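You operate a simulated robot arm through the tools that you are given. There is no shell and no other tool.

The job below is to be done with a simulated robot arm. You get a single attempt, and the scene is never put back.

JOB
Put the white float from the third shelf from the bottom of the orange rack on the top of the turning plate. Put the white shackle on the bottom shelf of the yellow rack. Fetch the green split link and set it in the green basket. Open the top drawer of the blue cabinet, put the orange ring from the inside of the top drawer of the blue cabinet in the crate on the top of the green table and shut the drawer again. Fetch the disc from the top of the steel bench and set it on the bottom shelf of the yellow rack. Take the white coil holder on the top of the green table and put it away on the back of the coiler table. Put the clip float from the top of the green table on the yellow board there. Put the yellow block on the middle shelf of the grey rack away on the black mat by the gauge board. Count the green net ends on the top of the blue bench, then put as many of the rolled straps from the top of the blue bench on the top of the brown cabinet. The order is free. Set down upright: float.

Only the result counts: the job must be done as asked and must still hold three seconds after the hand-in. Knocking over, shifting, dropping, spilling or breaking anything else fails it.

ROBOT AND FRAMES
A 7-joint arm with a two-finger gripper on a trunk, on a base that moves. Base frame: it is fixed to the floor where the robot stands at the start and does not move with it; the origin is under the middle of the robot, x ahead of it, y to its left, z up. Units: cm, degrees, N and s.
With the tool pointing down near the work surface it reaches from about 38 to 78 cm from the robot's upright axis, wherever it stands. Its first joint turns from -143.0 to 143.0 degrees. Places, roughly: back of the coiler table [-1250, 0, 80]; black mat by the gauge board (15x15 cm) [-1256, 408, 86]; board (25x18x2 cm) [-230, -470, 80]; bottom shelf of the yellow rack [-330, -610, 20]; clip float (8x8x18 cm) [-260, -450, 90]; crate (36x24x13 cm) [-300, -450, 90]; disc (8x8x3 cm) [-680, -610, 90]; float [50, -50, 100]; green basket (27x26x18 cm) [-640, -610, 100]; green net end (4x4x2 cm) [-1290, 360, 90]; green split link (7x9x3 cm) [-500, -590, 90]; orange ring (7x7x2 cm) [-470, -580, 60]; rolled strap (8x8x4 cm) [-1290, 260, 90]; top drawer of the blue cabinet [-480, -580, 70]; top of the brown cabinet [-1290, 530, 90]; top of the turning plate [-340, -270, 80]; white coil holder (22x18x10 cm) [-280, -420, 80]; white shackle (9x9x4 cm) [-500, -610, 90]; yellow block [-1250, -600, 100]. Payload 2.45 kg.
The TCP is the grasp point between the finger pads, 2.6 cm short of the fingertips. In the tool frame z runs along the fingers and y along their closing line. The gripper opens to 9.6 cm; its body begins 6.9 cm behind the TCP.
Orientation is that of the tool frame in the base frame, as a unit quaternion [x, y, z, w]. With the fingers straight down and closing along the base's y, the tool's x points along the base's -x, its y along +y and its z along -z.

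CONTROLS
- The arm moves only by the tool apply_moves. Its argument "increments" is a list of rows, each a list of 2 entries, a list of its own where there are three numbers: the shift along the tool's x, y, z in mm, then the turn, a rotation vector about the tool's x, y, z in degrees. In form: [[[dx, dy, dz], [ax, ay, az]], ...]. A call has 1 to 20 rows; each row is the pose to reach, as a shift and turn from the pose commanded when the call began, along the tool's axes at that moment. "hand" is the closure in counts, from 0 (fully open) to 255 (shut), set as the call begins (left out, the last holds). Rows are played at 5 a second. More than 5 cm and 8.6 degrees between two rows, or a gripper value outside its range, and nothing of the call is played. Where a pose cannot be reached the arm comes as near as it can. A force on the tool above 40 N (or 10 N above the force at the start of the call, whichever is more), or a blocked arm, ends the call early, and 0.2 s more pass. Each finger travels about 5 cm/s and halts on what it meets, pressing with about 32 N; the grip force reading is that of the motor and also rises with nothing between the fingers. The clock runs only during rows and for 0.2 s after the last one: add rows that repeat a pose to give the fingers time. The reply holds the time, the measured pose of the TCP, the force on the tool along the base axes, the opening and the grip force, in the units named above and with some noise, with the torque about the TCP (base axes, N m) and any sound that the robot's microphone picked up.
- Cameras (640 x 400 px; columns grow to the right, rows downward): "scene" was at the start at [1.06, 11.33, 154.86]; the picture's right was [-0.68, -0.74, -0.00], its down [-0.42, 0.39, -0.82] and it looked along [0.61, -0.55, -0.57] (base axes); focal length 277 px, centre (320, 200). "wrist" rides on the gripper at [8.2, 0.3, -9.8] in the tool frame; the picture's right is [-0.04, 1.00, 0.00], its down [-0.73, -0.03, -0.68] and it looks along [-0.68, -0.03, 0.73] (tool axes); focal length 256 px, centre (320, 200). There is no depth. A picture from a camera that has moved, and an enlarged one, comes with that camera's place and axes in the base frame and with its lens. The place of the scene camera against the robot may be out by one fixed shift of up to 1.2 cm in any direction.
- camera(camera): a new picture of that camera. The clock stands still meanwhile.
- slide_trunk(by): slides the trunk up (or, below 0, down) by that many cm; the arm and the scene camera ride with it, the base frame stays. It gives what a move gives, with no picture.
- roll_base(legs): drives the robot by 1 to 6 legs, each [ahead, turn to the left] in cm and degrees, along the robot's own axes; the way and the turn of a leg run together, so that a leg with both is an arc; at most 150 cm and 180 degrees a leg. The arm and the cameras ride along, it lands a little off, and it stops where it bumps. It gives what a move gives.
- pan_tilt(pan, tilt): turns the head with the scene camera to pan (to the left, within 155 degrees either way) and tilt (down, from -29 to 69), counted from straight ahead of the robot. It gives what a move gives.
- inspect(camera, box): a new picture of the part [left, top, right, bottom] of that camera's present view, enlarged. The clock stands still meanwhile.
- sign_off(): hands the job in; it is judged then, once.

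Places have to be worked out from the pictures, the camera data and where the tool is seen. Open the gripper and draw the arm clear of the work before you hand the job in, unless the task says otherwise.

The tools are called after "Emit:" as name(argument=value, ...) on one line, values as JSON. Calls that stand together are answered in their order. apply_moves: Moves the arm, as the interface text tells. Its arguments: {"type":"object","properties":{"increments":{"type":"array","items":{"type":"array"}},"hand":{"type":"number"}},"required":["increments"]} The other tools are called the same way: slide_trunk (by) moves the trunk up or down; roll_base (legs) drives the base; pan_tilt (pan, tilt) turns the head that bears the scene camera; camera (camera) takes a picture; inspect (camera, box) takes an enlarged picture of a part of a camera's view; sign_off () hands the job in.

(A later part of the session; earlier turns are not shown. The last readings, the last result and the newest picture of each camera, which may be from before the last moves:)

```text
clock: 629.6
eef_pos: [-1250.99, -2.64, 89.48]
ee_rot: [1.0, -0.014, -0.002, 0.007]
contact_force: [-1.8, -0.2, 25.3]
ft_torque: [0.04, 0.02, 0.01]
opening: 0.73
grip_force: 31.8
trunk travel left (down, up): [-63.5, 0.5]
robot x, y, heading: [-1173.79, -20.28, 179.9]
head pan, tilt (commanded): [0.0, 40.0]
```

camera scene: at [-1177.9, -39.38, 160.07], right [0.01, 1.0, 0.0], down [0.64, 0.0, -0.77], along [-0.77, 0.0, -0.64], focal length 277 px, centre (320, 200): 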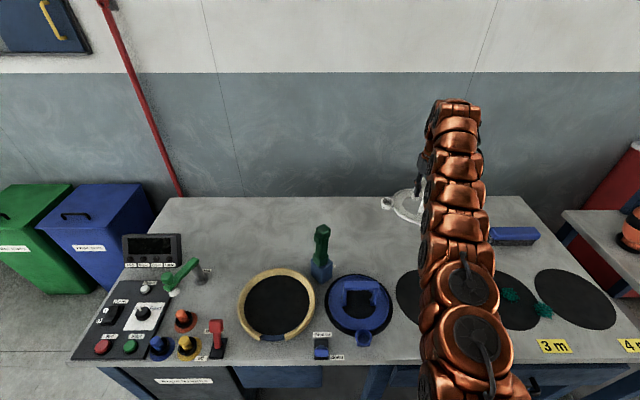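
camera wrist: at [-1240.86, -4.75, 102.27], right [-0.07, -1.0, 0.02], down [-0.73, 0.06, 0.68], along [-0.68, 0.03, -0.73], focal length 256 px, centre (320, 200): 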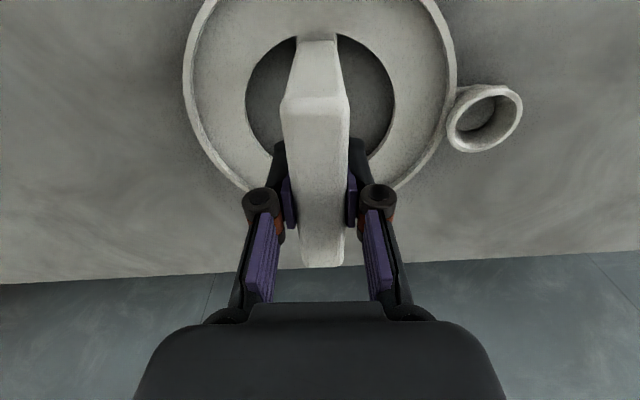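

The opening dropped to 0.7 cm while pressing: the handle slipped in the pads. I look.

Emit:
camera(camera="wrist")

Emit:
camera(camera="scene")

```text
taken
camera wrist: at [-1242.72, -2.88, 99.17], right [-0.07, -1.0, 0.02], down [-0.73, 0.06, 0.68], along [-0.68, 0.03, -0.73], focal length 256 px, centre (320, 200)
```

wrist: 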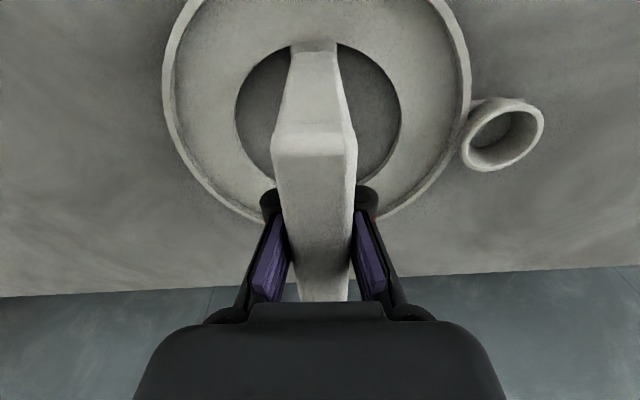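

```text
taken
camera scene: at [-1177.69, -39.44, 160.08], right [0.01, 1.0, 0.0], down [0.64, 0.0, -0.77], along [-0.77, 0.0, -0.64], focal length 277 px, centre (320, 200)
```

scene: 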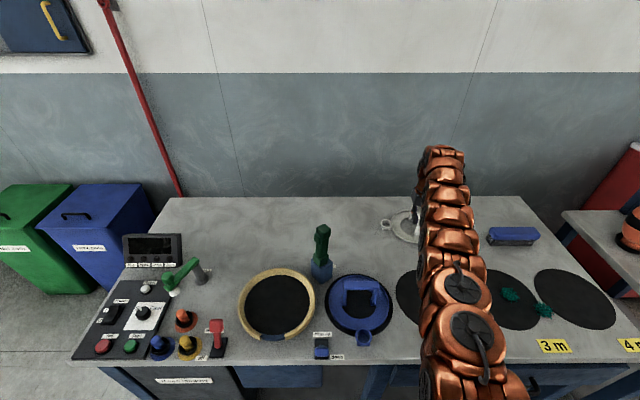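

The holder stands on the table; the fingertips just slid beneath the handle bar. I open fully and lift away.

Emit:
apply_moves(increments=[[[0, 0, -3], [0, 0, 0]], [[0, 0, -3], [0, 0, 0]], [[0, 0, -3], [0, 0, 0]], [[0, 0, -3], [0, 0, 0]], [[0, 0, -3], [0, 0, 0]]], hand=60)

Emit:
camera(camera="wrist")

```text
clock: 630.8
eef_pos: [-1250.98, -2.59, 89.46]
ee_rot: [1.0, -0.014, 0.0, 0.008]
contact_force: [-0.1, -0.5, -1.1]
ft_torque: [0.01, -0.01, -0.01]
opening: 7.36
grip_force: 0.0
trunk travel left (down, up): [-63.5, 0.5]
robot x, y, heading: [-1173.8, -20.18, 179.5]
head pan, tilt (commanded): [0.0, 40.0]
```

```text
taken
camera wrist: at [-1242.74, -2.85, 99.34], right [-0.07, -1.0, 0.02], down [-0.73, 0.06, 0.68], along [-0.68, 0.03, -0.73], focal length 256 px, centre (320, 200)
```

wrist: 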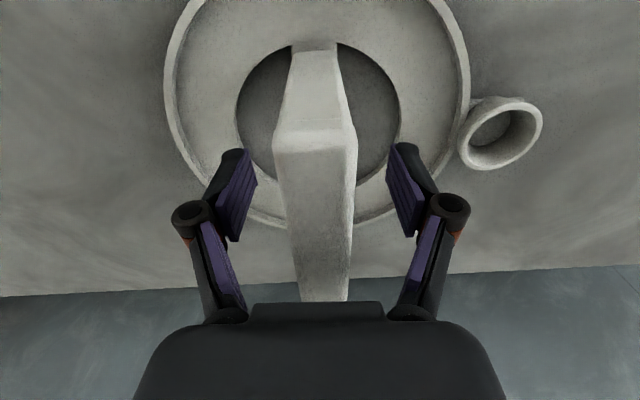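

Released cleanly. I lift straight up and retract.

Emit:
apply_moves(increments=[[[0, 0, -25], [0, 0, 0]], [[0, 0, -60], [0, 0, 0]], [[0, 0, -100], [0, 0, 0]], [[0, 0, -130], [0, 0, 0]], [[40, 0, -150], [0, 0, 0]], [[85, 0, -160], [0, 0, 0]], [[130, 0, -170], [0, 0, 0]], [[175, 0, -180], [0, 0, 0]], [[220, 0, -190], [0, 0, 0]], [[260, 0, -200], [0, 0, 0]]])

Emit:
camera(camera="scene")

Emit:
camera(camera="wrist")

```text
clock: 633.0
eef_pos: [-1224.67, -3.0, 109.44]
ee_rot: [1.0, -0.014, -0.001, 0.008]
contact_force: [-0.2, -0.6, -0.4]
ft_torque: [-0.04, 0.0, -0.02]
opening: 7.35
grip_force: 0.2
out of reach, approached as far as the arm can: row 2, 3, 4
trunk travel left (down, up): [-63.5, 0.5]
robot x, y, heading: [-1173.43, -20.12, 180.0]
head pan, tilt (commanded): [0.0, 40.0]
```

```text
taken
camera scene: at [-1177.87, -39.4, 160.07], right [0.01, 1.0, 0.0], down [0.64, 0.0, -0.77], along [-0.77, 0.0, -0.64], focal length 277 px, centre (320, 200)
```

scene: 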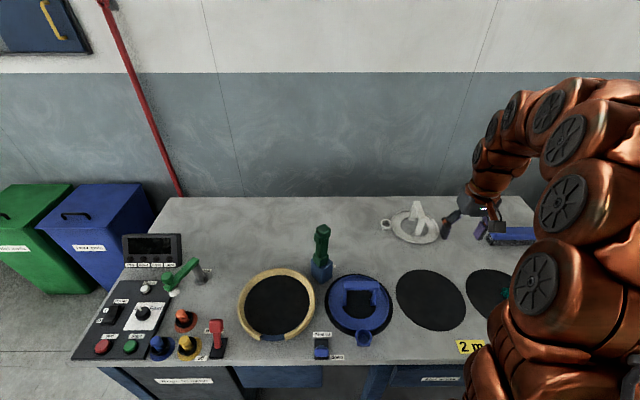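

```text
taken
camera wrist: at [-1216.5, -3.26, 119.37], right [-0.07, -1.0, 0.02], down [-0.73, 0.06, 0.68], along [-0.68, 0.03, -0.73], focal length 256 px, centre (320, 200)
```

wrist: 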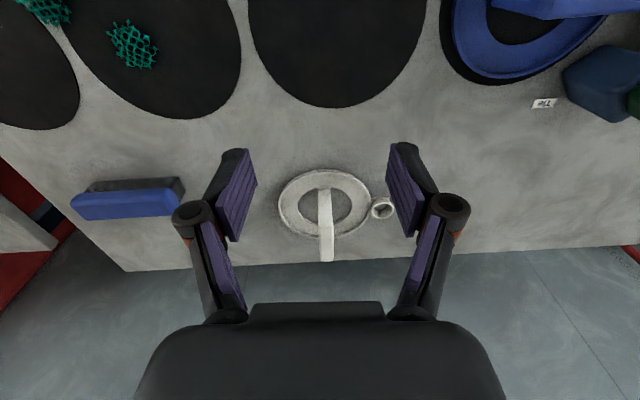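

The coil holder rests on the back of the coiler table. Next the yellow block on the grey rack to the south; I drive back along the wall.

Emit:
roll_base(legs=[[-14, 0], [0, 90], [140, 0], [140, 0], [120, 0]])

Emit:
pan_tilt(pan=-15, tilt=15)

Emit:
camera(camera="scene")

```text
clock: 657.0
eef_pos: [-1189.9, -471.06, 109.54]
ee_rot: [0.724, 0.69, 0.005, 0.006]
contact_force: [0.3, 0.5, 0.5]
ft_torque: [-0.01, -0.01, 0.0]
opening: 7.32
grip_force: 0.0
trunk travel left (down, up): [-63.5, 0.5]
robot x, y, heading: [-1171.97, -420.34, -91.2]
head pan, tilt (commanded): [0.0, 40.0]
```

```text
clock: 657.9
eef_pos: [-1189.94, -471.11, 109.42]
ee_rot: [0.724, 0.69, 0.005, 0.006]
contact_force: [0.1, -0.1, 1.1]
ft_torque: [-0.05, -0.01, -0.03]
opening: 7.34
grip_force: 0.1
trunk travel left (down, up): [-63.5, 0.5]
robot x, y, heading: [-1171.66, -420.22, -91.6]
head pan, tilt (commanded): [-15.0, 15.0]
```

```text
taken
camera scene: at [-1156.29, -425.74, 164.02], right [-0.96, 0.28, 0.0], down [0.07, 0.25, -0.97], along [-0.27, -0.93, -0.26], focal length 277 px, centre (320, 200)
```

scene: 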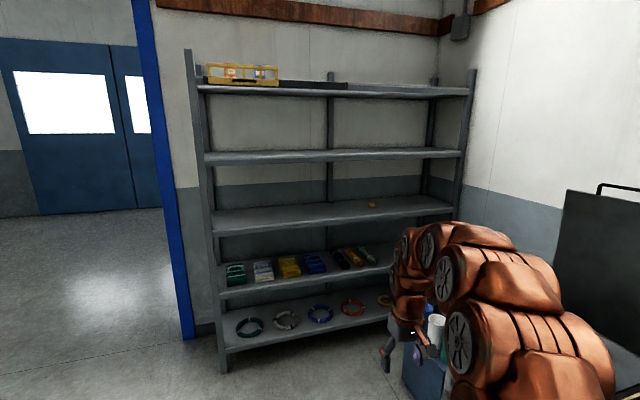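

The grey rack faces me; a small yellow block lies on the middle shelf. I zoom in on it.

Emit:
inspect(camera="scene", box=[320, 160, 440, 235])

Emit:
pan_tilt(pan=-15, tilt=45)

Emit:
camera(camera="scene")

```text
5.33 times, centred on (380, 198) of scene
camera zoom: at [-1156.29, -425.74, 164.02], right [-0.96, 0.28, 0.0], down [0.07, 0.25, -0.97], along [-0.27, -0.93, -0.26], focal length 1477 px, centre (0, 213)
```

zoom: 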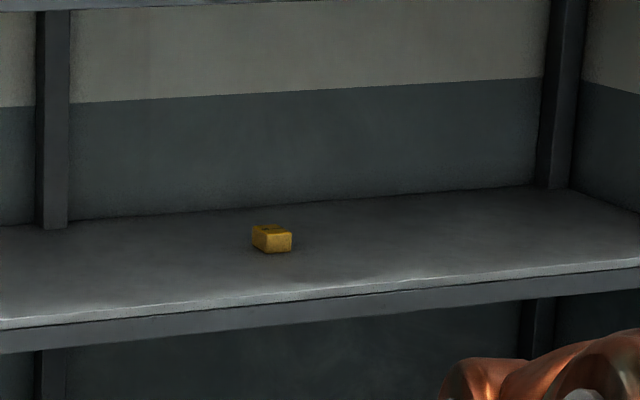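

```text
clock: 658.8
eef_pos: [-1189.99, -471.07, 109.52]
ee_rot: [0.724, 0.69, 0.005, 0.007]
contact_force: [0.6, -0.3, 0.0]
ft_torque: [-0.01, 0.02, 0.0]
opening: 7.35
grip_force: 0.0
trunk travel left (down, up): [-63.5, 0.5]
robot x, y, heading: [-1171.82, -420.43, -91.4]
head pan, tilt (commanded): [-15.0, 45.0]
```

```text
taken
camera scene: at [-1155.95, -424.58, 159.35], right [-0.96, 0.28, 0.0], down [0.2, 0.68, -0.71], along [-0.2, -0.68, -0.71], focal length 277 px, centre (320, 200)
```

scene: 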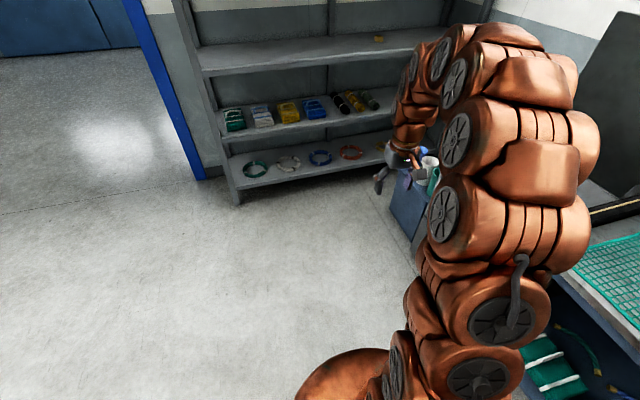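

The block sits at about [-1255, -620], shelf top z≈101, 22 cm behind the front edge. I approach part-way, lower the trunk 10 cm and tilt the hand forward.

Emit:
roll_base(legs=[[0, -12], [72, 0]])

Emit:
slide_trunk(by=-10)

Emit:
apply_moves(increments=[[[-5, 20, -5], [0, -7.5, 0]], [[-10, 40, -10], [0, -15, 0]], [[-15, 60, -10], [0, -22.5, 0]], [[-20, 80, -10], [0, -30, 0]], [[-25, 100, -10], [0, -37.5, 0]], [[-30, 120, -10], [0, -45, 0]], [[-35, 140, -10], [0, -52, 0]], [[-40, 160, -10], [0, -52, 0]], [[-40, 160, -10], [0, -52, 0]]], hand=0)

Emit:
camera(camera="wrist")

Emit:
pan_tilt(pan=-20, tilt=30)

Emit:
camera(camera="scene")

```text
clock: 663.5
eef_pos: [-1218.03, -536.05, 109.66]
ee_rot: [0.796, 0.605, 0.004, 0.007]
contact_force: [-0.4, -0.8, -0.5]
ft_torque: [0.02, -0.03, 0.0]
opening: 7.34
grip_force: 0.0
trunk travel left (down, up): [-63.5, 0.5]
robot x, y, heading: [-1188.82, -490.83, -104.2]
head pan, tilt (commanded): [-15.0, 45.0]
```

```text
clock: 664.9
eef_pos: [-1218.07, -536.02, 99.56]
ee_rot: [0.796, 0.605, 0.004, 0.007]
contact_force: [0.6, -0.9, 0.9]
ft_torque: [-0.03, 0.01, -0.03]
opening: 7.33
grip_force: 0.0
trunk travel left (down, up): [-53.5, 10.5]
robot x, y, heading: [-1188.67, -490.75, -104.0]
head pan, tilt (commanded): [-15.0, 45.0]
```

```text
clock: 666.9
eef_pos: [-1203.89, -544.75, 101.28]
ee_rot: [0.717, 0.541, -0.345, 0.271]
contact_force: [0.0, 0.7, -0.5]
ft_torque: [0.02, -0.01, -0.04]
opening: 9.6
grip_force: 0.0
out of reach, approached as far as the arm can: row 7, 8, 9
trunk travel left (down, up): [-53.5, 10.5]
robot x, y, heading: [-1188.84, -490.84, -104.4]
head pan, tilt (commanded): [-15.0, 45.0]
```

```text
taken
camera wrist: at [-1200.09, -532.44, 100.92], right [0.96, -0.29, 0.05], down [-0.02, 0.09, 1.0], along [-0.29, -0.95, 0.08], focal length 256 px, centre (320, 200)
```

wrist: 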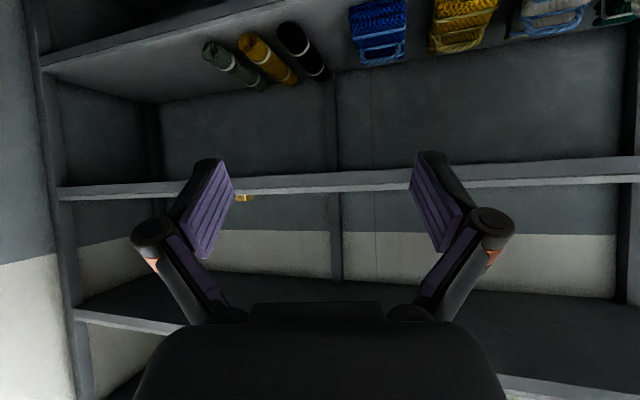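

```text
clock: 667.6
eef_pos: [-1203.82, -544.83, 101.36]
ee_rot: [0.718, 0.541, -0.343, 0.27]
contact_force: [-0.6, -0.3, -0.2]
ft_torque: [-0.01, -0.03, 0.02]
opening: 9.62
grip_force: 0.1
trunk travel left (down, up): [-53.5, 10.5]
robot x, y, heading: [-1188.51, -490.84, -104.5]
head pan, tilt (commanded): [-20.0, 30.0]
```

```text
taken
camera scene: at [-1175.54, -498.77, 151.6], right [-0.83, 0.56, 0.0], down [0.28, 0.41, -0.87], along [-0.49, -0.72, -0.5], focal length 277 px, centre (320, 200)
```

scene: 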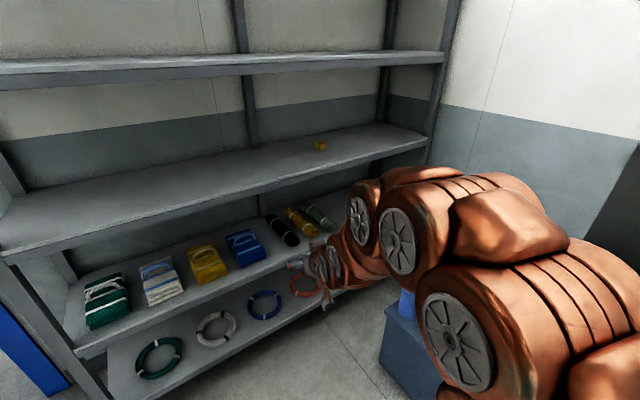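

The block peeks over the shelf's front lip in the wrist view. I zoom to get heights right.

Emit:
inspect(camera="wrist", box=[200, 150, 320, 225])

Emit:
inspect(camera="scene", box=[260, 100, 420, 200])

```text
5.33 times, centred on (260, 188) of wrist
camera zoom: at [-1200.1, -532.44, 100.92], right [0.96, -0.29, 0.05], down [-0.02, 0.09, 1.0], along [-0.29, -0.95, 0.08], focal length 1365 px, centre (640, 267)
```

zoom: 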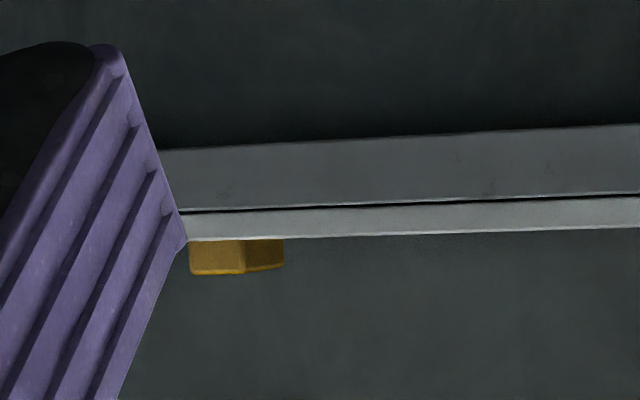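

```text
4.00 times, centred on (340, 150) of scene
camera zoom: at [-1175.54, -498.77, 151.6], right [-0.83, 0.56, 0.0], down [0.28, 0.41, -0.87], along [-0.49, -0.72, -0.5], focal length 1108 px, centre (240, 400)
```

zoom: 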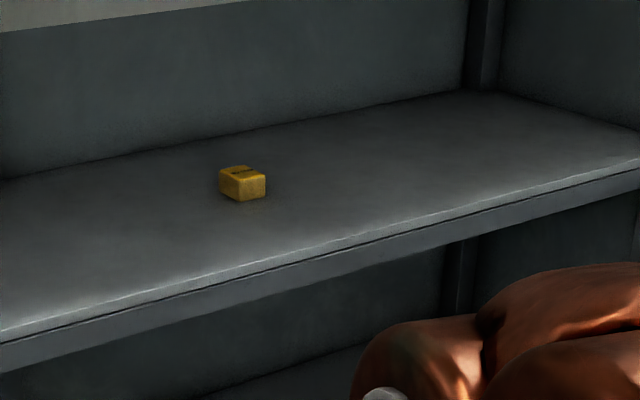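

The block is about a 4.2 cm cube, axis-aligned, at [-1251.2, -609.5, 106], shelf top z≈104, front edge y≈-592. I move the arm to the right-front carry pose, then place the robot at about [-1210, -556] facing the rack.

Emit:
apply_moves(increments=[[[9, -33, -26], [0, 0, 0]], [[17, -66, -51], [0, 0, 0]], [[26, -98, -77], [0, 0, 0]], [[34, -131, -103], [0, 0, 0]], [[43, -164, -128], [0, 0, 0]], [[51, -196, -154], [0, 0, 0]], [[60, -229, -179], [0, 0, 0]], [[68, -262, -205], [0, 0, 0]], [[77, -295, -231], [0, 0, 0]], [[85, -327, -256], [0, 0, 0]], [[94, -360, -282], [0, 0, 0]], [[94, -360, -282], [0, 0, 0]]])

Emit:
roll_base(legs=[[0, -3.5], [67, 0], [0, 18]])

Emit:
camera(camera="wrist")

Emit:
pan_tilt(pan=-25, tilt=35)

Emit:
camera(camera="scene")

```text
clock: 670.2
eef_pos: [-1231.11, -508.27, 110.41]
ee_rot: [0.717, 0.542, -0.345, 0.272]
contact_force: [-1.0, -1.0, 0.1]
ft_torque: [0.02, 0.0, -0.03]
opening: 9.63
grip_force: 0.0
out of reach, approached as far as the arm can: row 1, 2, 3, 4, 5, 6
trunk travel left (down, up): [-53.5, 10.5]
robot x, y, heading: [-1189.09, -491.42, -104.3]
head pan, tilt (commanded): [-20.0, 30.0]
```

```text
clock: 675.4
eef_pos: [-1245.96, -581.73, 110.38]
ee_rot: [0.645, 0.625, -0.309, 0.313]
contact_force: [0.6, 0.3, 0.7]
ft_torque: [-0.01, 0.02, 0.0]
opening: 9.57
grip_force: 0.1
trunk travel left (down, up): [-53.5, 10.5]
robot x, y, heading: [-1209.57, -554.78, -90.0]
head pan, tilt (commanded): [-20.0, 30.0]
```

```text
taken
camera wrist: at [-1245.33, -568.91, 110.04], right [1.0, -0.05, 0.05], down [-0.04, 0.09, 1.0], along [-0.05, -1.0, 0.08], focal length 256 px, centre (320, 200)
```

wrist: 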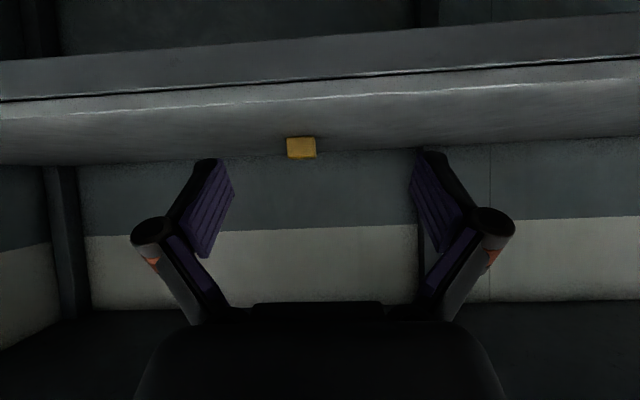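

```text
clock: 676.0
eef_pos: [-1246.01, -581.73, 110.42]
ee_rot: [0.645, 0.625, -0.308, 0.312]
contact_force: [0.8, 0.9, -1.1]
ft_torque: [-0.02, -0.01, 0.02]
opening: 9.61
grip_force: 0.1
trunk travel left (down, up): [-53.5, 10.5]
robot x, y, heading: [-1209.22, -554.67, -90.3]
head pan, tilt (commanded): [-25.0, 35.0]
```

```text
taken
camera scene: at [-1195.2, -558.4, 150.83], right [-0.91, 0.42, 0.0], down [0.24, 0.52, -0.82], along [-0.35, -0.74, -0.57], focal length 277 px, centre (320, 200)
```

scene: 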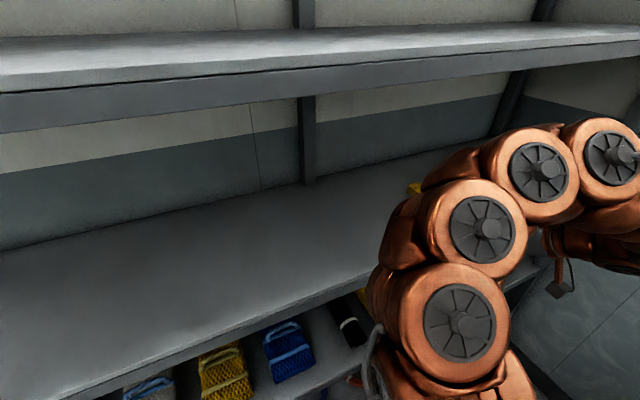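

The block is at about [-1250, -609.4, 105]. I use a slightly steeper 45° tilt to keep the camera box off the shelf, and move in part way.

Emit:
apply_moves(increments=[[[-14, -10, 24], [0, 2, 0]], [[-28, -20, 49], [0, 4, 0]], [[-41, -30, 73], [0, 6, 0]], [[-55, -39, 97], [0, 7, 0]], [[-68, -39, 122], [0, 7, 0]], [[-82, -39, 146], [0, 7, 0]], [[-82, -39, 146], [0, 7, 0]]])

Emit:
camera(camera="wrist")

Emit:
camera(camera="scene")

```text
clock: 677.6
eef_pos: [-1250.21, -598.26, 107.77]
ee_rot: [0.662, 0.643, -0.269, 0.274]
contact_force: [-0.2, -0.2, 0.5]
ft_torque: [-0.01, 0.02, 0.03]
opening: 9.57
grip_force: 0.1
trunk travel left (down, up): [-53.5, 10.5]
robot x, y, heading: [-1209.02, -554.54, -90.3]
head pan, tilt (commanded): [-25.0, 35.0]
```

```text
taken
camera wrist: at [-1249.6, -585.53, 109.0], right [1.0, -0.05, 0.04], down [-0.05, -0.04, 1.0], along [-0.05, -1.0, -0.04], focal length 256 px, centre (320, 200)
```

wrist: 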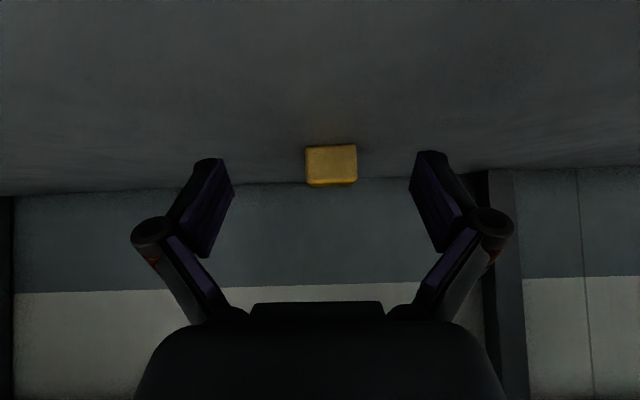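

```text
taken
camera scene: at [-1195.2, -558.4, 150.83], right [-0.91, 0.42, 0.0], down [0.24, 0.52, -0.82], along [-0.35, -0.74, -0.57], focal length 277 px, centre (320, 200)
```

scene: 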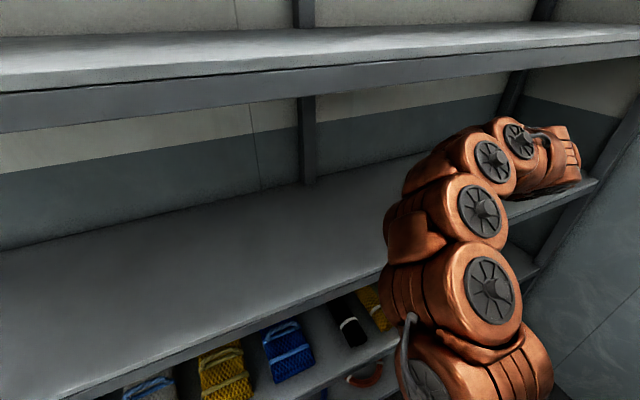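

Block centred, z 103.6–107. I advance the last 10.6 cm.

Emit:
apply_moves(increments=[[[-21, 2, 28], [0, 0, 0]], [[-43, 4, 57], [0, 0, 0]], [[-64, 5, 85.6], [0, 0, 0]], [[-64, 5, 85.6], [0, 0, 0]]])

Emit:
camera(camera="wrist")

```text
clock: 678.6
eef_pos: [-1249.9, -608.74, 106.35]
ee_rot: [0.663, 0.643, -0.269, 0.273]
contact_force: [-0.6, 0.7, 0.7]
ft_torque: [0.0, -0.02, -0.01]
opening: 9.59
grip_force: 0.0
trunk travel left (down, up): [-53.5, 10.5]
robot x, y, heading: [-1209.12, -554.59, -90.1]
head pan, tilt (commanded): [-25.0, 35.0]
```

```text
taken
camera wrist: at [-1249.22, -595.93, 107.53], right [1.0, -0.05, 0.04], down [-0.05, -0.04, 1.0], along [-0.05, -1.0, -0.04], focal length 256 px, centre (320, 200)
```

wrist: 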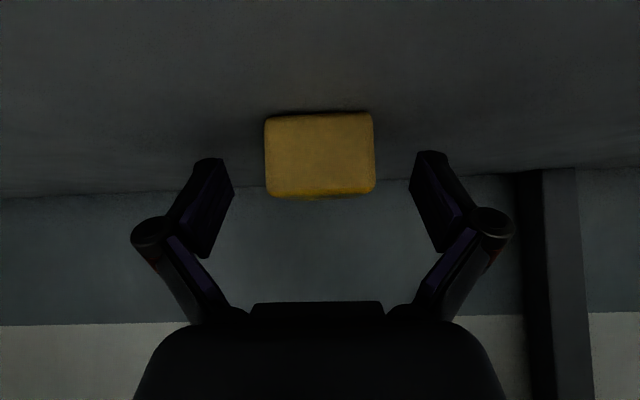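

The block's front is closer than the fingertips' middle; I back off 9 mm so the pads sit centred, then close.

Emit:
apply_moves(increments=[[[6.4, 0, -6.4], [0, 0, 0]], [[6.4, 0, -6.4], [0, 0, 0]]])

Emit:
apply_moves(increments=[[[0, 0, 0], [0, 0, 0]], [[0, 0, 0], [0, 0, 0]], [[0, 0, 0], [0, 0, 0]], [[0, 0, 0], [0, 0, 0]], [[0, 0, 0], [0, 0, 0]]], hand=255)

Emit:
camera(camera="wrist")

```text
clock: 679.2
eef_pos: [-1249.92, -607.73, 106.34]
ee_rot: [0.663, 0.643, -0.269, 0.273]
contact_force: [0.6, -0.4, 0.4]
ft_torque: [0.02, 0.06, 0.01]
opening: 9.6
grip_force: 0.0
trunk travel left (down, up): [-53.5, 10.5]
robot x, y, heading: [-1209.29, -554.31, -90.3]
head pan, tilt (commanded): [-25.0, 35.0]
```

```text
clock: 680.4
eef_pos: [-1250.1, -607.65, 106.71]
ee_rot: [0.663, 0.642, -0.272, 0.274]
contact_force: [-16.5, 1.2, 34.1]
ft_torque: [-0.23, 1.01, -0.16]
opening: 3.94
grip_force: 31.7
trunk travel left (down, up): [-53.5, 10.5]
robot x, y, heading: [-1209.15, -554.5, -90.2]
head pan, tilt (commanded): [-25.0, 35.0]
```

```text
taken
camera wrist: at [-1249.39, -594.9, 107.78], right [1.0, -0.05, 0.04], down [-0.04, -0.03, 1.0], along [-0.05, -1.0, -0.03], focal length 256 px, centre (320, 200)
```

wrist: 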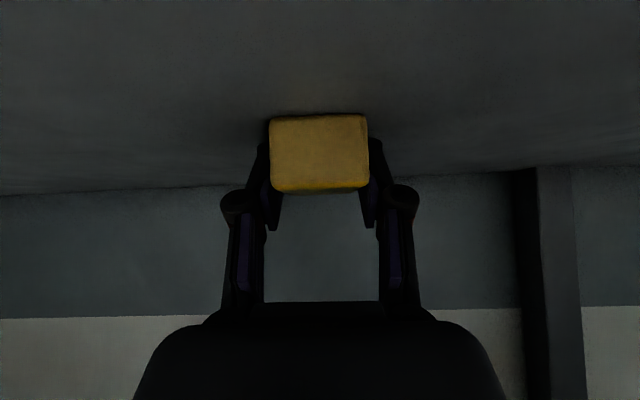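

Gripped at 3.9 cm. I lift 4 cm and draw straight back out of the rack.

Emit:
apply_moves(increments=[[[-7, 0, -7], [0, 0, 0]], [[-18, 0, -18], [0, 0, 0]], [[-28, 0, -28], [0, 0, 0]], [[0, 0, -57], [0, 0, 0]], [[28, 0, -85], [0, 0, 0]], [[57, 0, -113], [0, 0, 0]], [[85, 0, -141], [0, 0, 0]], [[113, 0, -170], [0, 0, 0]], [[141, 0, -198], [0, 0, 0]], [[170, 0, -226], [0, 0, 0]], [[170, 0, -226], [0, 0, 0]]])

Emit:
camera(camera="wrist")

```text
clock: 682.8
eef_pos: [-1249.73, -579.77, 110.16]
ee_rot: [0.663, 0.643, -0.268, 0.274]
contact_force: [0.9, 0.7, 0.1]
ft_torque: [0.02, 0.03, 0.0]
opening: 3.91
grip_force: 32.0
trunk travel left (down, up): [-53.5, 10.5]
robot x, y, heading: [-1209.22, -554.3, -90.3]
head pan, tilt (commanded): [-25.0, 35.0]
```

```text
taken
camera wrist: at [-1248.92, -566.97, 111.26], right [1.0, -0.05, 0.05], down [-0.05, -0.04, 1.0], along [-0.05, -1.0, -0.04], focal length 256 px, centre (320, 200)
```

wrist: 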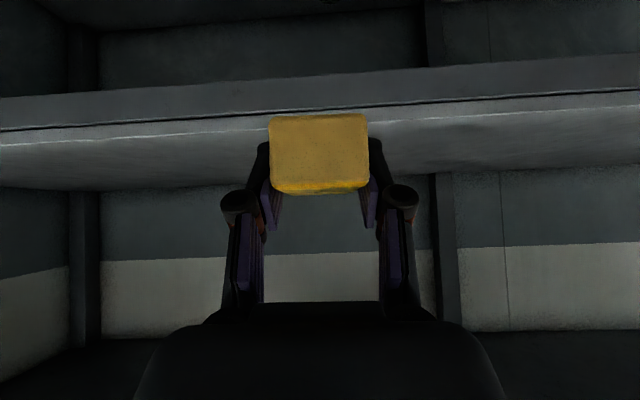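

The block is held. I back away, turn around and drive north toward the gauge board.

Emit:
roll_base(legs=[[-60, 0], [0, 170], [130, 0], [130, 0], [0, 10]])

Emit:
roll_base(legs=[[140, 0], [140, 0], [100, 0]])

Emit:
pan_tilt(pan=40, tilt=25)

Emit:
camera(camera="scene")

```text
clock: 687.9
eef_pos: [-1240.68, -529.67, 110.03]
ee_rot: [0.563, 0.732, -0.225, 0.311]
contact_force: [-1.0, 0.6, -1.4]
ft_torque: [-0.06, 0.0, 0.03]
opening: 3.94
grip_force: 32.1
trunk travel left (down, up): [-53.5, 10.5]
robot x, y, heading: [-1209.1, -493.17, -73.6]
head pan, tilt (commanded): [-25.0, 35.0]
stopped in leg 2: the robot was blocked; the commanded pose is now the measured one
```

```text
clock: 691.8
eef_pos: [-1220.69, -596.38, 110.02]
ee_rot: [0.566, 0.73, -0.228, 0.308]
contact_force: [-0.3, 0.2, 0.1]
ft_torque: [-0.03, -0.01, -0.04]
opening: 3.9
grip_force: 31.8
trunk travel left (down, up): [-53.5, 10.5]
robot x, y, heading: [-1188.89, -560.78, -74.0]
head pan, tilt (commanded): [-25.0, 35.0]
stopped in leg 1: the robot was blocked; the commanded pose is now the measured one
```

```text
clock: 693.2
eef_pos: [-1220.67, -596.26, 110.06]
ee_rot: [0.566, 0.73, -0.228, 0.309]
contact_force: [0.3, 0.4, -0.7]
ft_torque: [0.0, -0.02, 0.02]
opening: 3.92
grip_force: 31.6
trunk travel left (down, up): [-53.5, 10.5]
robot x, y, heading: [-1188.57, -560.59, -74.1]
head pan, tilt (commanded): [40.0, 25.0]
```

```text
taken
camera scene: at [-1165.48, -556.97, 152.4], right [-0.56, -0.83, 0.0], down [-0.35, 0.24, -0.91], along [0.75, -0.51, -0.42], focal length 277 px, centre (320, 200)
```

scene: 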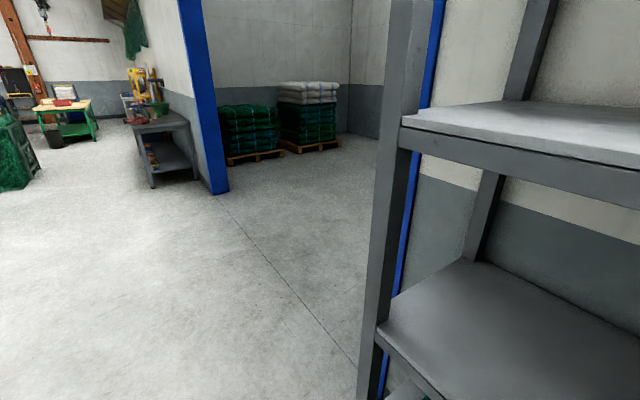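

The turn was blocked and the next call drove me toward the rack — I must check what touched. I look at the rack and the hand.

Emit:
camera(camera="wrist")

Emit:
pan_tilt(pan=-35, tilt=35)

Emit:
camera(camera="scene")

Emit:
pan_tilt(pan=-10, tilt=60)

Emit:
camera(camera="scene")

```text
taken
camera wrist: at [-1223.57, -583.87, 111.23], right [0.97, 0.23, 0.05], down [-0.04, -0.05, 1.0], along [0.23, -0.97, -0.04], focal length 256 px, centre (320, 200)
```

wrist: 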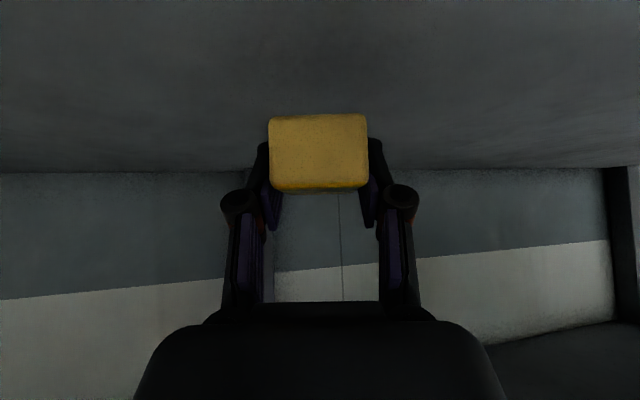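

```text
clock: 694.7
eef_pos: [-1220.63, -596.4, 110.01]
ee_rot: [0.565, 0.731, -0.227, 0.309]
contact_force: [-0.1, -0.1, -0.6]
ft_torque: [0.03, 0.01, 0.06]
opening: 3.92
grip_force: 32.2
trunk travel left (down, up): [-53.5, 10.5]
robot x, y, heading: [-1188.46, -560.01, -74.4]
head pan, tilt (commanded): [-35.0, 35.0]
```

```text
taken
camera scene: at [-1175.99, -560.1, 150.83], right [-0.94, 0.33, 0.0], down [0.19, 0.54, -0.82], along [-0.27, -0.77, -0.57], focal length 277 px, centre (320, 200)
```

scene: 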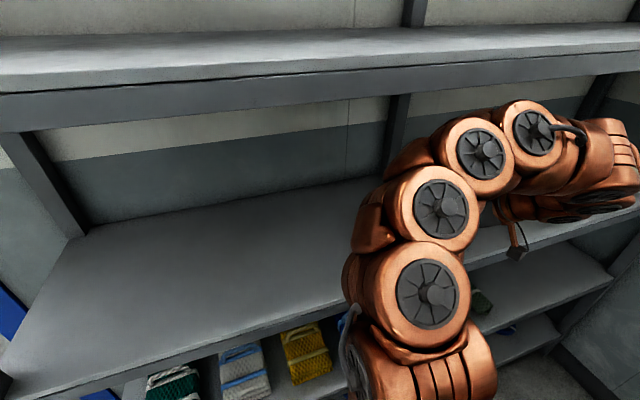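

```text
clock: 695.6
eef_pos: [-1220.63, -596.34, 110.02]
ee_rot: [0.565, 0.731, -0.227, 0.308]
contact_force: [0.7, -0.6, 0.0]
ft_torque: [0.02, 0.0, -0.01]
opening: 3.91
grip_force: 32.2
trunk travel left (down, up): [-53.5, 10.5]
robot x, y, heading: [-1188.57, -560.34, -74.5]
head pan, tilt (commanded): [-10.0, 60.0]
```

```text
taken
camera scene: at [-1172.43, -558.42, 147.4], right [-0.99, -0.1, 0.0], down [-0.09, 0.86, -0.5], along [0.05, -0.5, -0.87], focal length 277 px, centre (320, 200)
```

scene: 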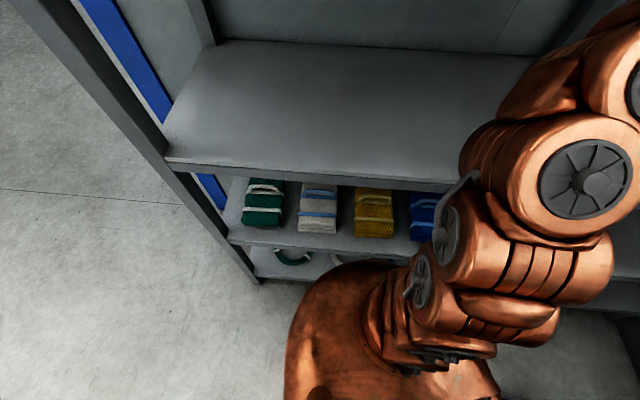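

My base (long at the rear) had caught the bench corner while turning; nothing on the rack looks moved. I back off 25 cm, turn right to -110° and then reverse out north-east into the open.

Emit:
roll_base(legs=[[-25, 0], [0, -36]])

```text
clock: 699.1
eef_pos: [-1242.28, -546.76, 110.09]
ee_rot: [0.765, 0.517, -0.313, 0.222]
contact_force: [-0.4, 0.8, -0.1]
ft_torque: [0.01, -0.01, 0.0]
opening: 3.94
grip_force: 32.2
trunk travel left (down, up): [-53.5, 10.5]
robot x, y, heading: [-1195.39, -536.53, -110.6]
head pan, tilt (commanded): [-10.0, 60.0]
```

Not blocked. I reverse out north-east.

Emit:
roll_base(legs=[[-75, 0], [-75, 0]])

Emit:
pan_tilt(pan=-20, tilt=25)

Emit:
camera(camera="scene")

```text
clock: 706.7
eef_pos: [-1190.32, -407.97, 110.12]
ee_rot: [0.765, 0.517, -0.313, 0.222]
contact_force: [-0.5, -0.8, -0.1]
ft_torque: [0.03, 0.0, 0.02]
opening: 3.89
grip_force: 32.3
trunk travel left (down, up): [-53.5, 10.5]
robot x, y, heading: [-1143.26, -398.55, -110.6]
head pan, tilt (commanded): [-10.0, 60.0]
```

```text
clock: 707.7
eef_pos: [-1190.29, -408.02, 110.03]
ee_rot: [0.765, 0.517, -0.312, 0.223]
contact_force: [-0.6, -0.4, -0.3]
ft_torque: [0.02, 0.0, 0.01]
opening: 3.89
grip_force: 31.7
trunk travel left (down, up): [-53.5, 10.5]
robot x, y, heading: [-1143.39, -398.75, -110.7]
head pan, tilt (commanded): [-20.0, 25.0]
```

```text
taken
camera scene: at [-1131.11, -407.88, 152.39], right [-0.76, 0.65, 0.0], down [0.28, 0.32, -0.91], along [-0.59, -0.69, -0.42], focal length 277 px, centre (320, 200)
```

scene: 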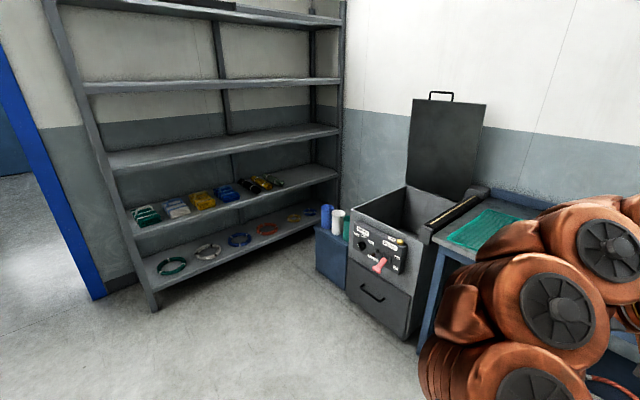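

Rack and wall benches are all in order. I turn right to face north and drive up the lane at x≈-1143.

Emit:
roll_base(legs=[[0, -159.4]])

```text
clock: 714.6
eef_pos: [-1103.88, -371.36, 110.01]
ee_rot: [0.656, -0.65, -0.279, -0.263]
contact_force: [0.2, 0.1, -0.8]
ft_torque: [-0.01, 0.01, -0.02]
opening: 3.9
grip_force: 32.0
trunk travel left (down, up): [-53.5, 10.5]
robot x, y, heading: [-1143.48, -398.28, 91.8]
head pan, tilt (commanded): [-20.0, 25.0]
```

Turn completed. Now north.

Emit:
roll_base(legs=[[140, 0], [140, 0], [140, 0]])

Emit:
pan_tilt(pan=25, tilt=20)

Emit:
camera(camera="scene")

```text
clock: 734.7
eef_pos: [-1106.39, 46.88, 109.99]
ee_rot: [-0.642, 0.664, 0.273, 0.269]
contact_force: [0.2, -1.1, -0.9]
ft_torque: [0.0, 0.04, 0.03]
opening: 3.93
grip_force: 32.0
trunk travel left (down, up): [-53.5, 10.5]
robot x, y, heading: [-1147.03, 21.86, 89.2]
head pan, tilt (commanded): [-20.0, 25.0]
```

```text
clock: 735.9
eef_pos: [-1106.3, 46.96, 109.94]
ee_rot: [-0.641, 0.664, 0.273, 0.27]
contact_force: [0.2, 0.7, -1.0]
ft_torque: [0.0, -0.07, -0.04]
opening: 3.91
grip_force: 32.0
trunk travel left (down, up): [-53.5, 10.5]
robot x, y, heading: [-1146.72, 21.82, 89.3]
head pan, tilt (commanded): [25.0, 20.0]
```

```text
taken
camera scene: at [-1169.48, 24.54, 153.21], right [0.91, 0.41, 0.0], down [0.14, -0.31, -0.94], along [-0.39, 0.86, -0.34], focal length 277 px, centre (320, 200)
```

scene: 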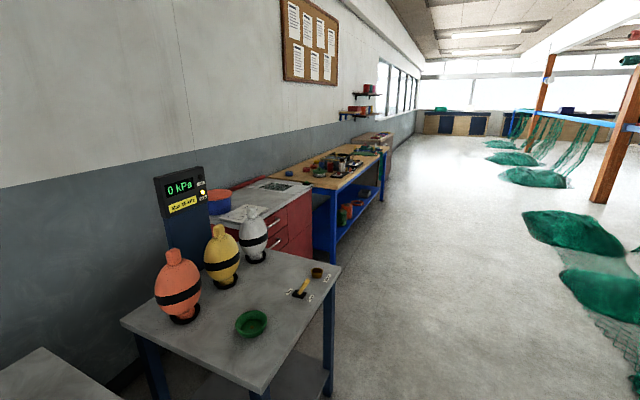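

I continue north to the blue bench.

Emit:
roll_base(legs=[[130, 0], [130, 0]])

Emit:
pan_tilt(pan=65, tilt=30)

Emit:
camera(camera="scene")

Emit:
pan_tilt(pan=30, tilt=25)

Emit:
camera(camera="scene")

```text
clock: 748.8
eef_pos: [-1107.33, 312.65, 109.99]
ee_rot: [-0.649, 0.657, 0.276, 0.267]
contact_force: [-0.3, 0.0, 0.0]
ft_torque: [0.01, -0.03, -0.02]
opening: 3.92
grip_force: 32.2
trunk travel left (down, up): [-53.5, 10.5]
robot x, y, heading: [-1147.34, 286.79, 90.4]
head pan, tilt (commanded): [25.0, 20.0]
```

```text
clock: 749.8
eef_pos: [-1107.31, 312.68, 110.1]
ee_rot: [-0.649, 0.656, 0.277, 0.266]
contact_force: [-0.3, -0.6, -1.1]
ft_torque: [-0.02, 0.03, -0.01]
opening: 3.9
grip_force: 32.0
trunk travel left (down, up): [-53.5, 10.5]
robot x, y, heading: [-1147.55, 286.63, 90.5]
head pan, tilt (commanded): [65.0, 30.0]
```

```text
taken
camera scene: at [-1174.16, 284.35, 151.61], right [0.41, 0.91, 0.0], down [0.45, -0.21, -0.87], along [-0.79, 0.36, -0.5], focal length 277 px, centre (320, 200)
```

scene: 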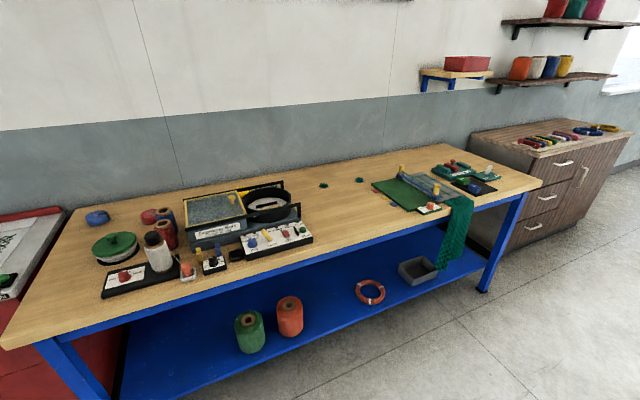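

```text
clock: 750.8
eef_pos: [-1107.28, 312.76, 110.07]
ee_rot: [-0.649, 0.657, 0.276, 0.266]
contact_force: [0.2, -1.1, -0.1]
ft_torque: [0.02, 0.01, -0.01]
opening: 3.89
grip_force: 31.5
trunk travel left (down, up): [-53.5, 10.5]
robot x, y, heading: [-1147.28, 286.65, 90.4]
head pan, tilt (commanded): [30.0, 25.0]
```

```text
taken
camera scene: at [-1170.62, 288.53, 152.4], right [0.86, 0.51, 0.0], down [0.22, -0.36, -0.91], along [-0.46, 0.78, -0.42], focal length 277 px, centre (320, 200)
```

scene: 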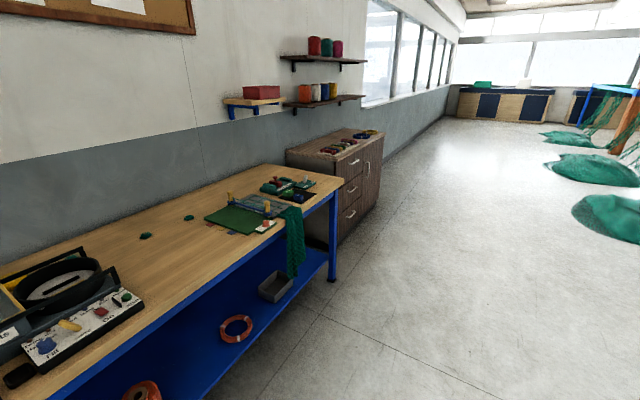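

I zoom in on the bench: left part (straps) and right part (gauge board, mat, net ends).

Emit:
pan_tilt(pan=65, tilt=30)

Emit:
inspect(camera="scene", box=[340, 130, 540, 255])

Emit:
inspect(camera="scene", box=[60, 170, 260, 295])

Emit:
inspect(camera="scene", box=[180, 160, 380, 285])

```text
clock: 751.8
eef_pos: [-1107.25, 312.73, 110.06]
ee_rot: [-0.649, 0.657, 0.277, 0.266]
contact_force: [0.9, -0.3, -1.3]
ft_torque: [0.03, 0.02, 0.01]
opening: 3.91
grip_force: 31.2
trunk travel left (down, up): [-53.5, 10.5]
robot x, y, heading: [-1147.68, 287.12, 90.7]
head pan, tilt (commanded): [65.0, 30.0]
```

```text
3.20 times, centred on (440, 192) of scene
camera zoom: at [-1174.16, 284.35, 151.61], right [0.41, 0.91, 0.0], down [0.45, -0.21, -0.87], along [-0.79, 0.36, -0.5], focal length 886 px, centre (-64, 224)
```

zoom: 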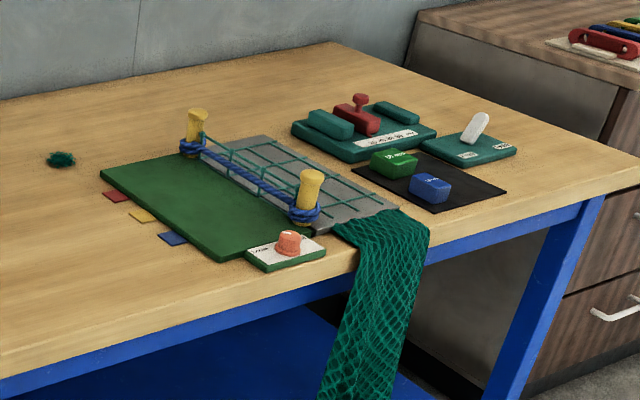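

```text
3.20 times, centred on (160, 232) of scene
camera zoom: at [-1174.16, 284.35, 151.61], right [0.41, 0.91, 0.0], down [0.45, -0.21, -0.87], along [-0.79, 0.36, -0.5], focal length 886 px, centre (832, 96)
```

zoom: 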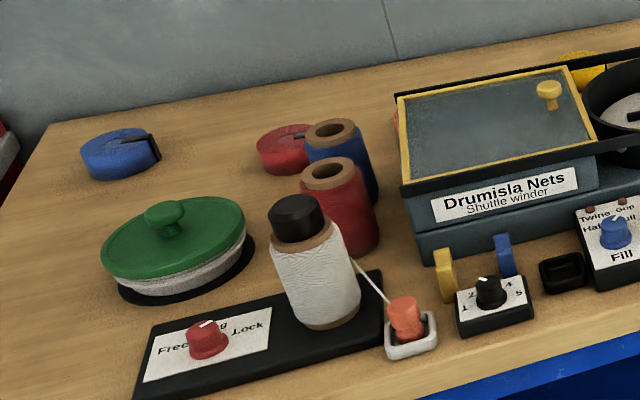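

```text
3.20 times, centred on (280, 222) of scene
camera zoom: at [-1174.16, 284.35, 151.61], right [0.41, 0.91, 0.0], down [0.45, -0.21, -0.87], along [-0.79, 0.36, -0.5], focal length 886 px, centre (448, 128)
```

zoom: 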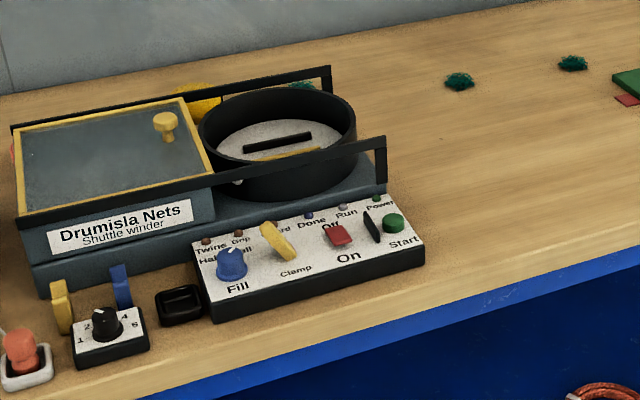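

I see everything: rolled straps (blue, red, yellow…) on the left of the bench, green net ends scattered, and the black mat at about [-1258.5, 411] already holding a green and a blue block. I drive up to face the mat.

Emit:
roll_base(legs=[[122, 0], [0, 89.5], [36, 0]])

Emit:
pan_tilt(pan=-5, tilt=40)

Emit:
camera(camera="scene")

Emit:
inspect(camera="scene", box=[200, 100, 440, 250])

```text
clock: 763.8
eef_pos: [-1209.1, 449.24, 110.0]
ee_rot: [0.923, -0.007, -0.384, 0.006]
contact_force: [0.4, -0.6, -0.4]
ft_torque: [-0.01, -0.05, -0.02]
opening: 3.9
grip_force: 32.2
trunk travel left (down, up): [-53.5, 10.5]
robot x, y, heading: [-1183.47, 409.32, -179.7]
head pan, tilt (commanded): [65.0, 30.0]
```

```text
clock: 765.2
eef_pos: [-1209.14, 449.14, 110.05]
ee_rot: [0.924, -0.006, -0.383, 0.007]
contact_force: [-0.4, 0.1, -0.2]
ft_torque: [0.01, 0.0, 0.0]
opening: 3.93
grip_force: 32.2
trunk travel left (down, up): [-53.5, 10.5]
robot x, y, heading: [-1183.18, 408.62, -179.8]
head pan, tilt (commanded): [-5.0, 40.0]
```

```text
taken
camera scene: at [-1186.96, 390.73, 150.07], right [0.08, 1.0, 0.0], down [0.64, -0.05, -0.77], along [-0.76, 0.06, -0.64], focal length 277 px, centre (320, 200)
```

scene: 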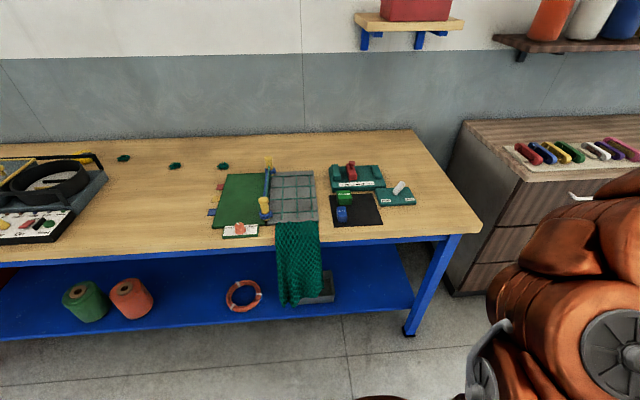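

```text
2.67 times, centred on (320, 175) of scene
camera zoom: at [-1186.96, 390.73, 150.07], right [0.08, 1.0, 0.0], down [0.64, -0.05, -0.77], along [-0.76, 0.06, -0.64], focal length 738 px, centre (320, 267)
```

zoom: 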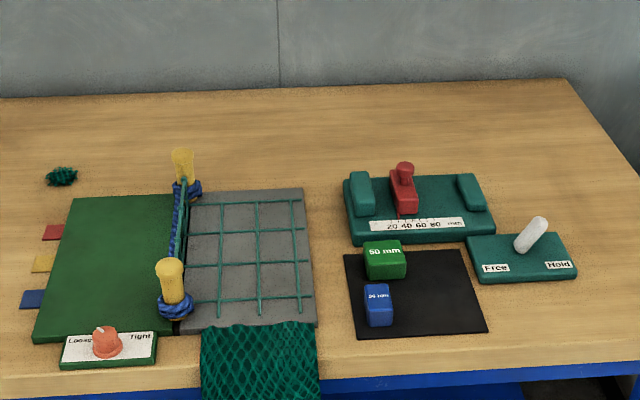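

The mat spans x -1250…-1266, y 400…417 with free space on its right; I aim for [-1255.5, 412.3]. I move the arm across and forward to above that spot.

Emit:
apply_moves(increments=[[[-5, 42, 8], [0, 0, 0]], [[-15, 80, 25], [0, 0, 0]], [[-28, 112, 48], [0, 0, 0]], [[-43, 144, 73], [0, 0, 0]], [[-59, 174, 100], [0, 0, 0]], [[-75, 203, 127], [0, 0, 0]], [[-92, 231, 156], [0, 0, 0]], [[-109, 257, 185], [0, 0, 0]], [[-127, 282, 215], [0, 0, 0]], [[-146, 304, 247], [0, 0, 0]], [[-166, 324, 281], [0, 0, 0]], [[-187, 341, 317], [0, 0, 0]], [[-208, 356, 353], [0, 0, 0]], [[-228, 366, 387], [0, 0, 0]], [[-244, 372, 414], [0, 0, 0]], [[-244, 372, 414], [0, 0, 0]]])

Emit:
camera(camera="wrist")

Emit:
camera(camera="scene")

```text
clock: 768.6
eef_pos: [-1256.04, 412.25, 98.79]
ee_rot: [0.924, -0.007, -0.383, 0.007]
contact_force: [0.9, -0.6, -0.9]
ft_torque: [-0.02, 0.01, 0.05]
opening: 3.91
grip_force: 31.9
trunk travel left (down, up): [-53.5, 10.5]
robot x, y, heading: [-1183.26, 409.47, -179.6]
head pan, tilt (commanded): [-5.0, 40.0]
```

```text
taken
camera wrist: at [-1243.18, 411.91, 99.91], right [-0.04, -1.0, 0.05], down [-0.04, 0.05, 1.0], along [-1.0, 0.03, -0.04], focal length 256 px, centre (320, 200)
```

wrist: 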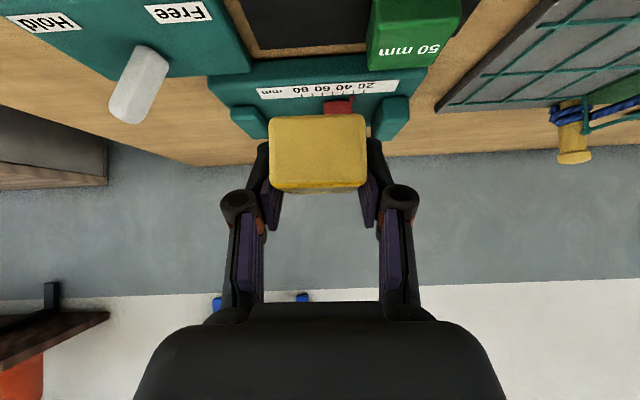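

```text
taken
camera scene: at [-1186.97, 390.72, 150.07], right [0.08, 1.0, 0.0], down [0.64, -0.05, -0.77], along [-0.76, 0.06, -0.64], focal length 277 px, centre (320, 200)
```

scene: 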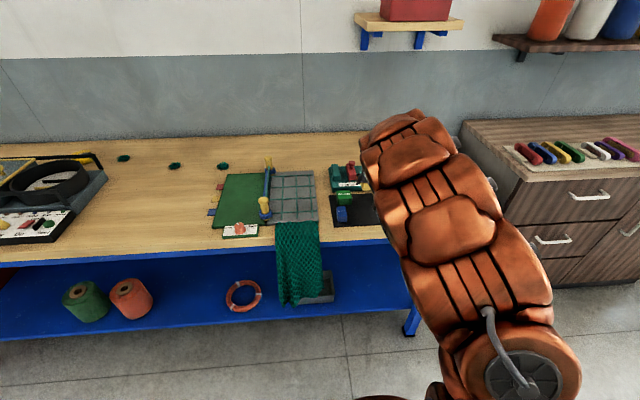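

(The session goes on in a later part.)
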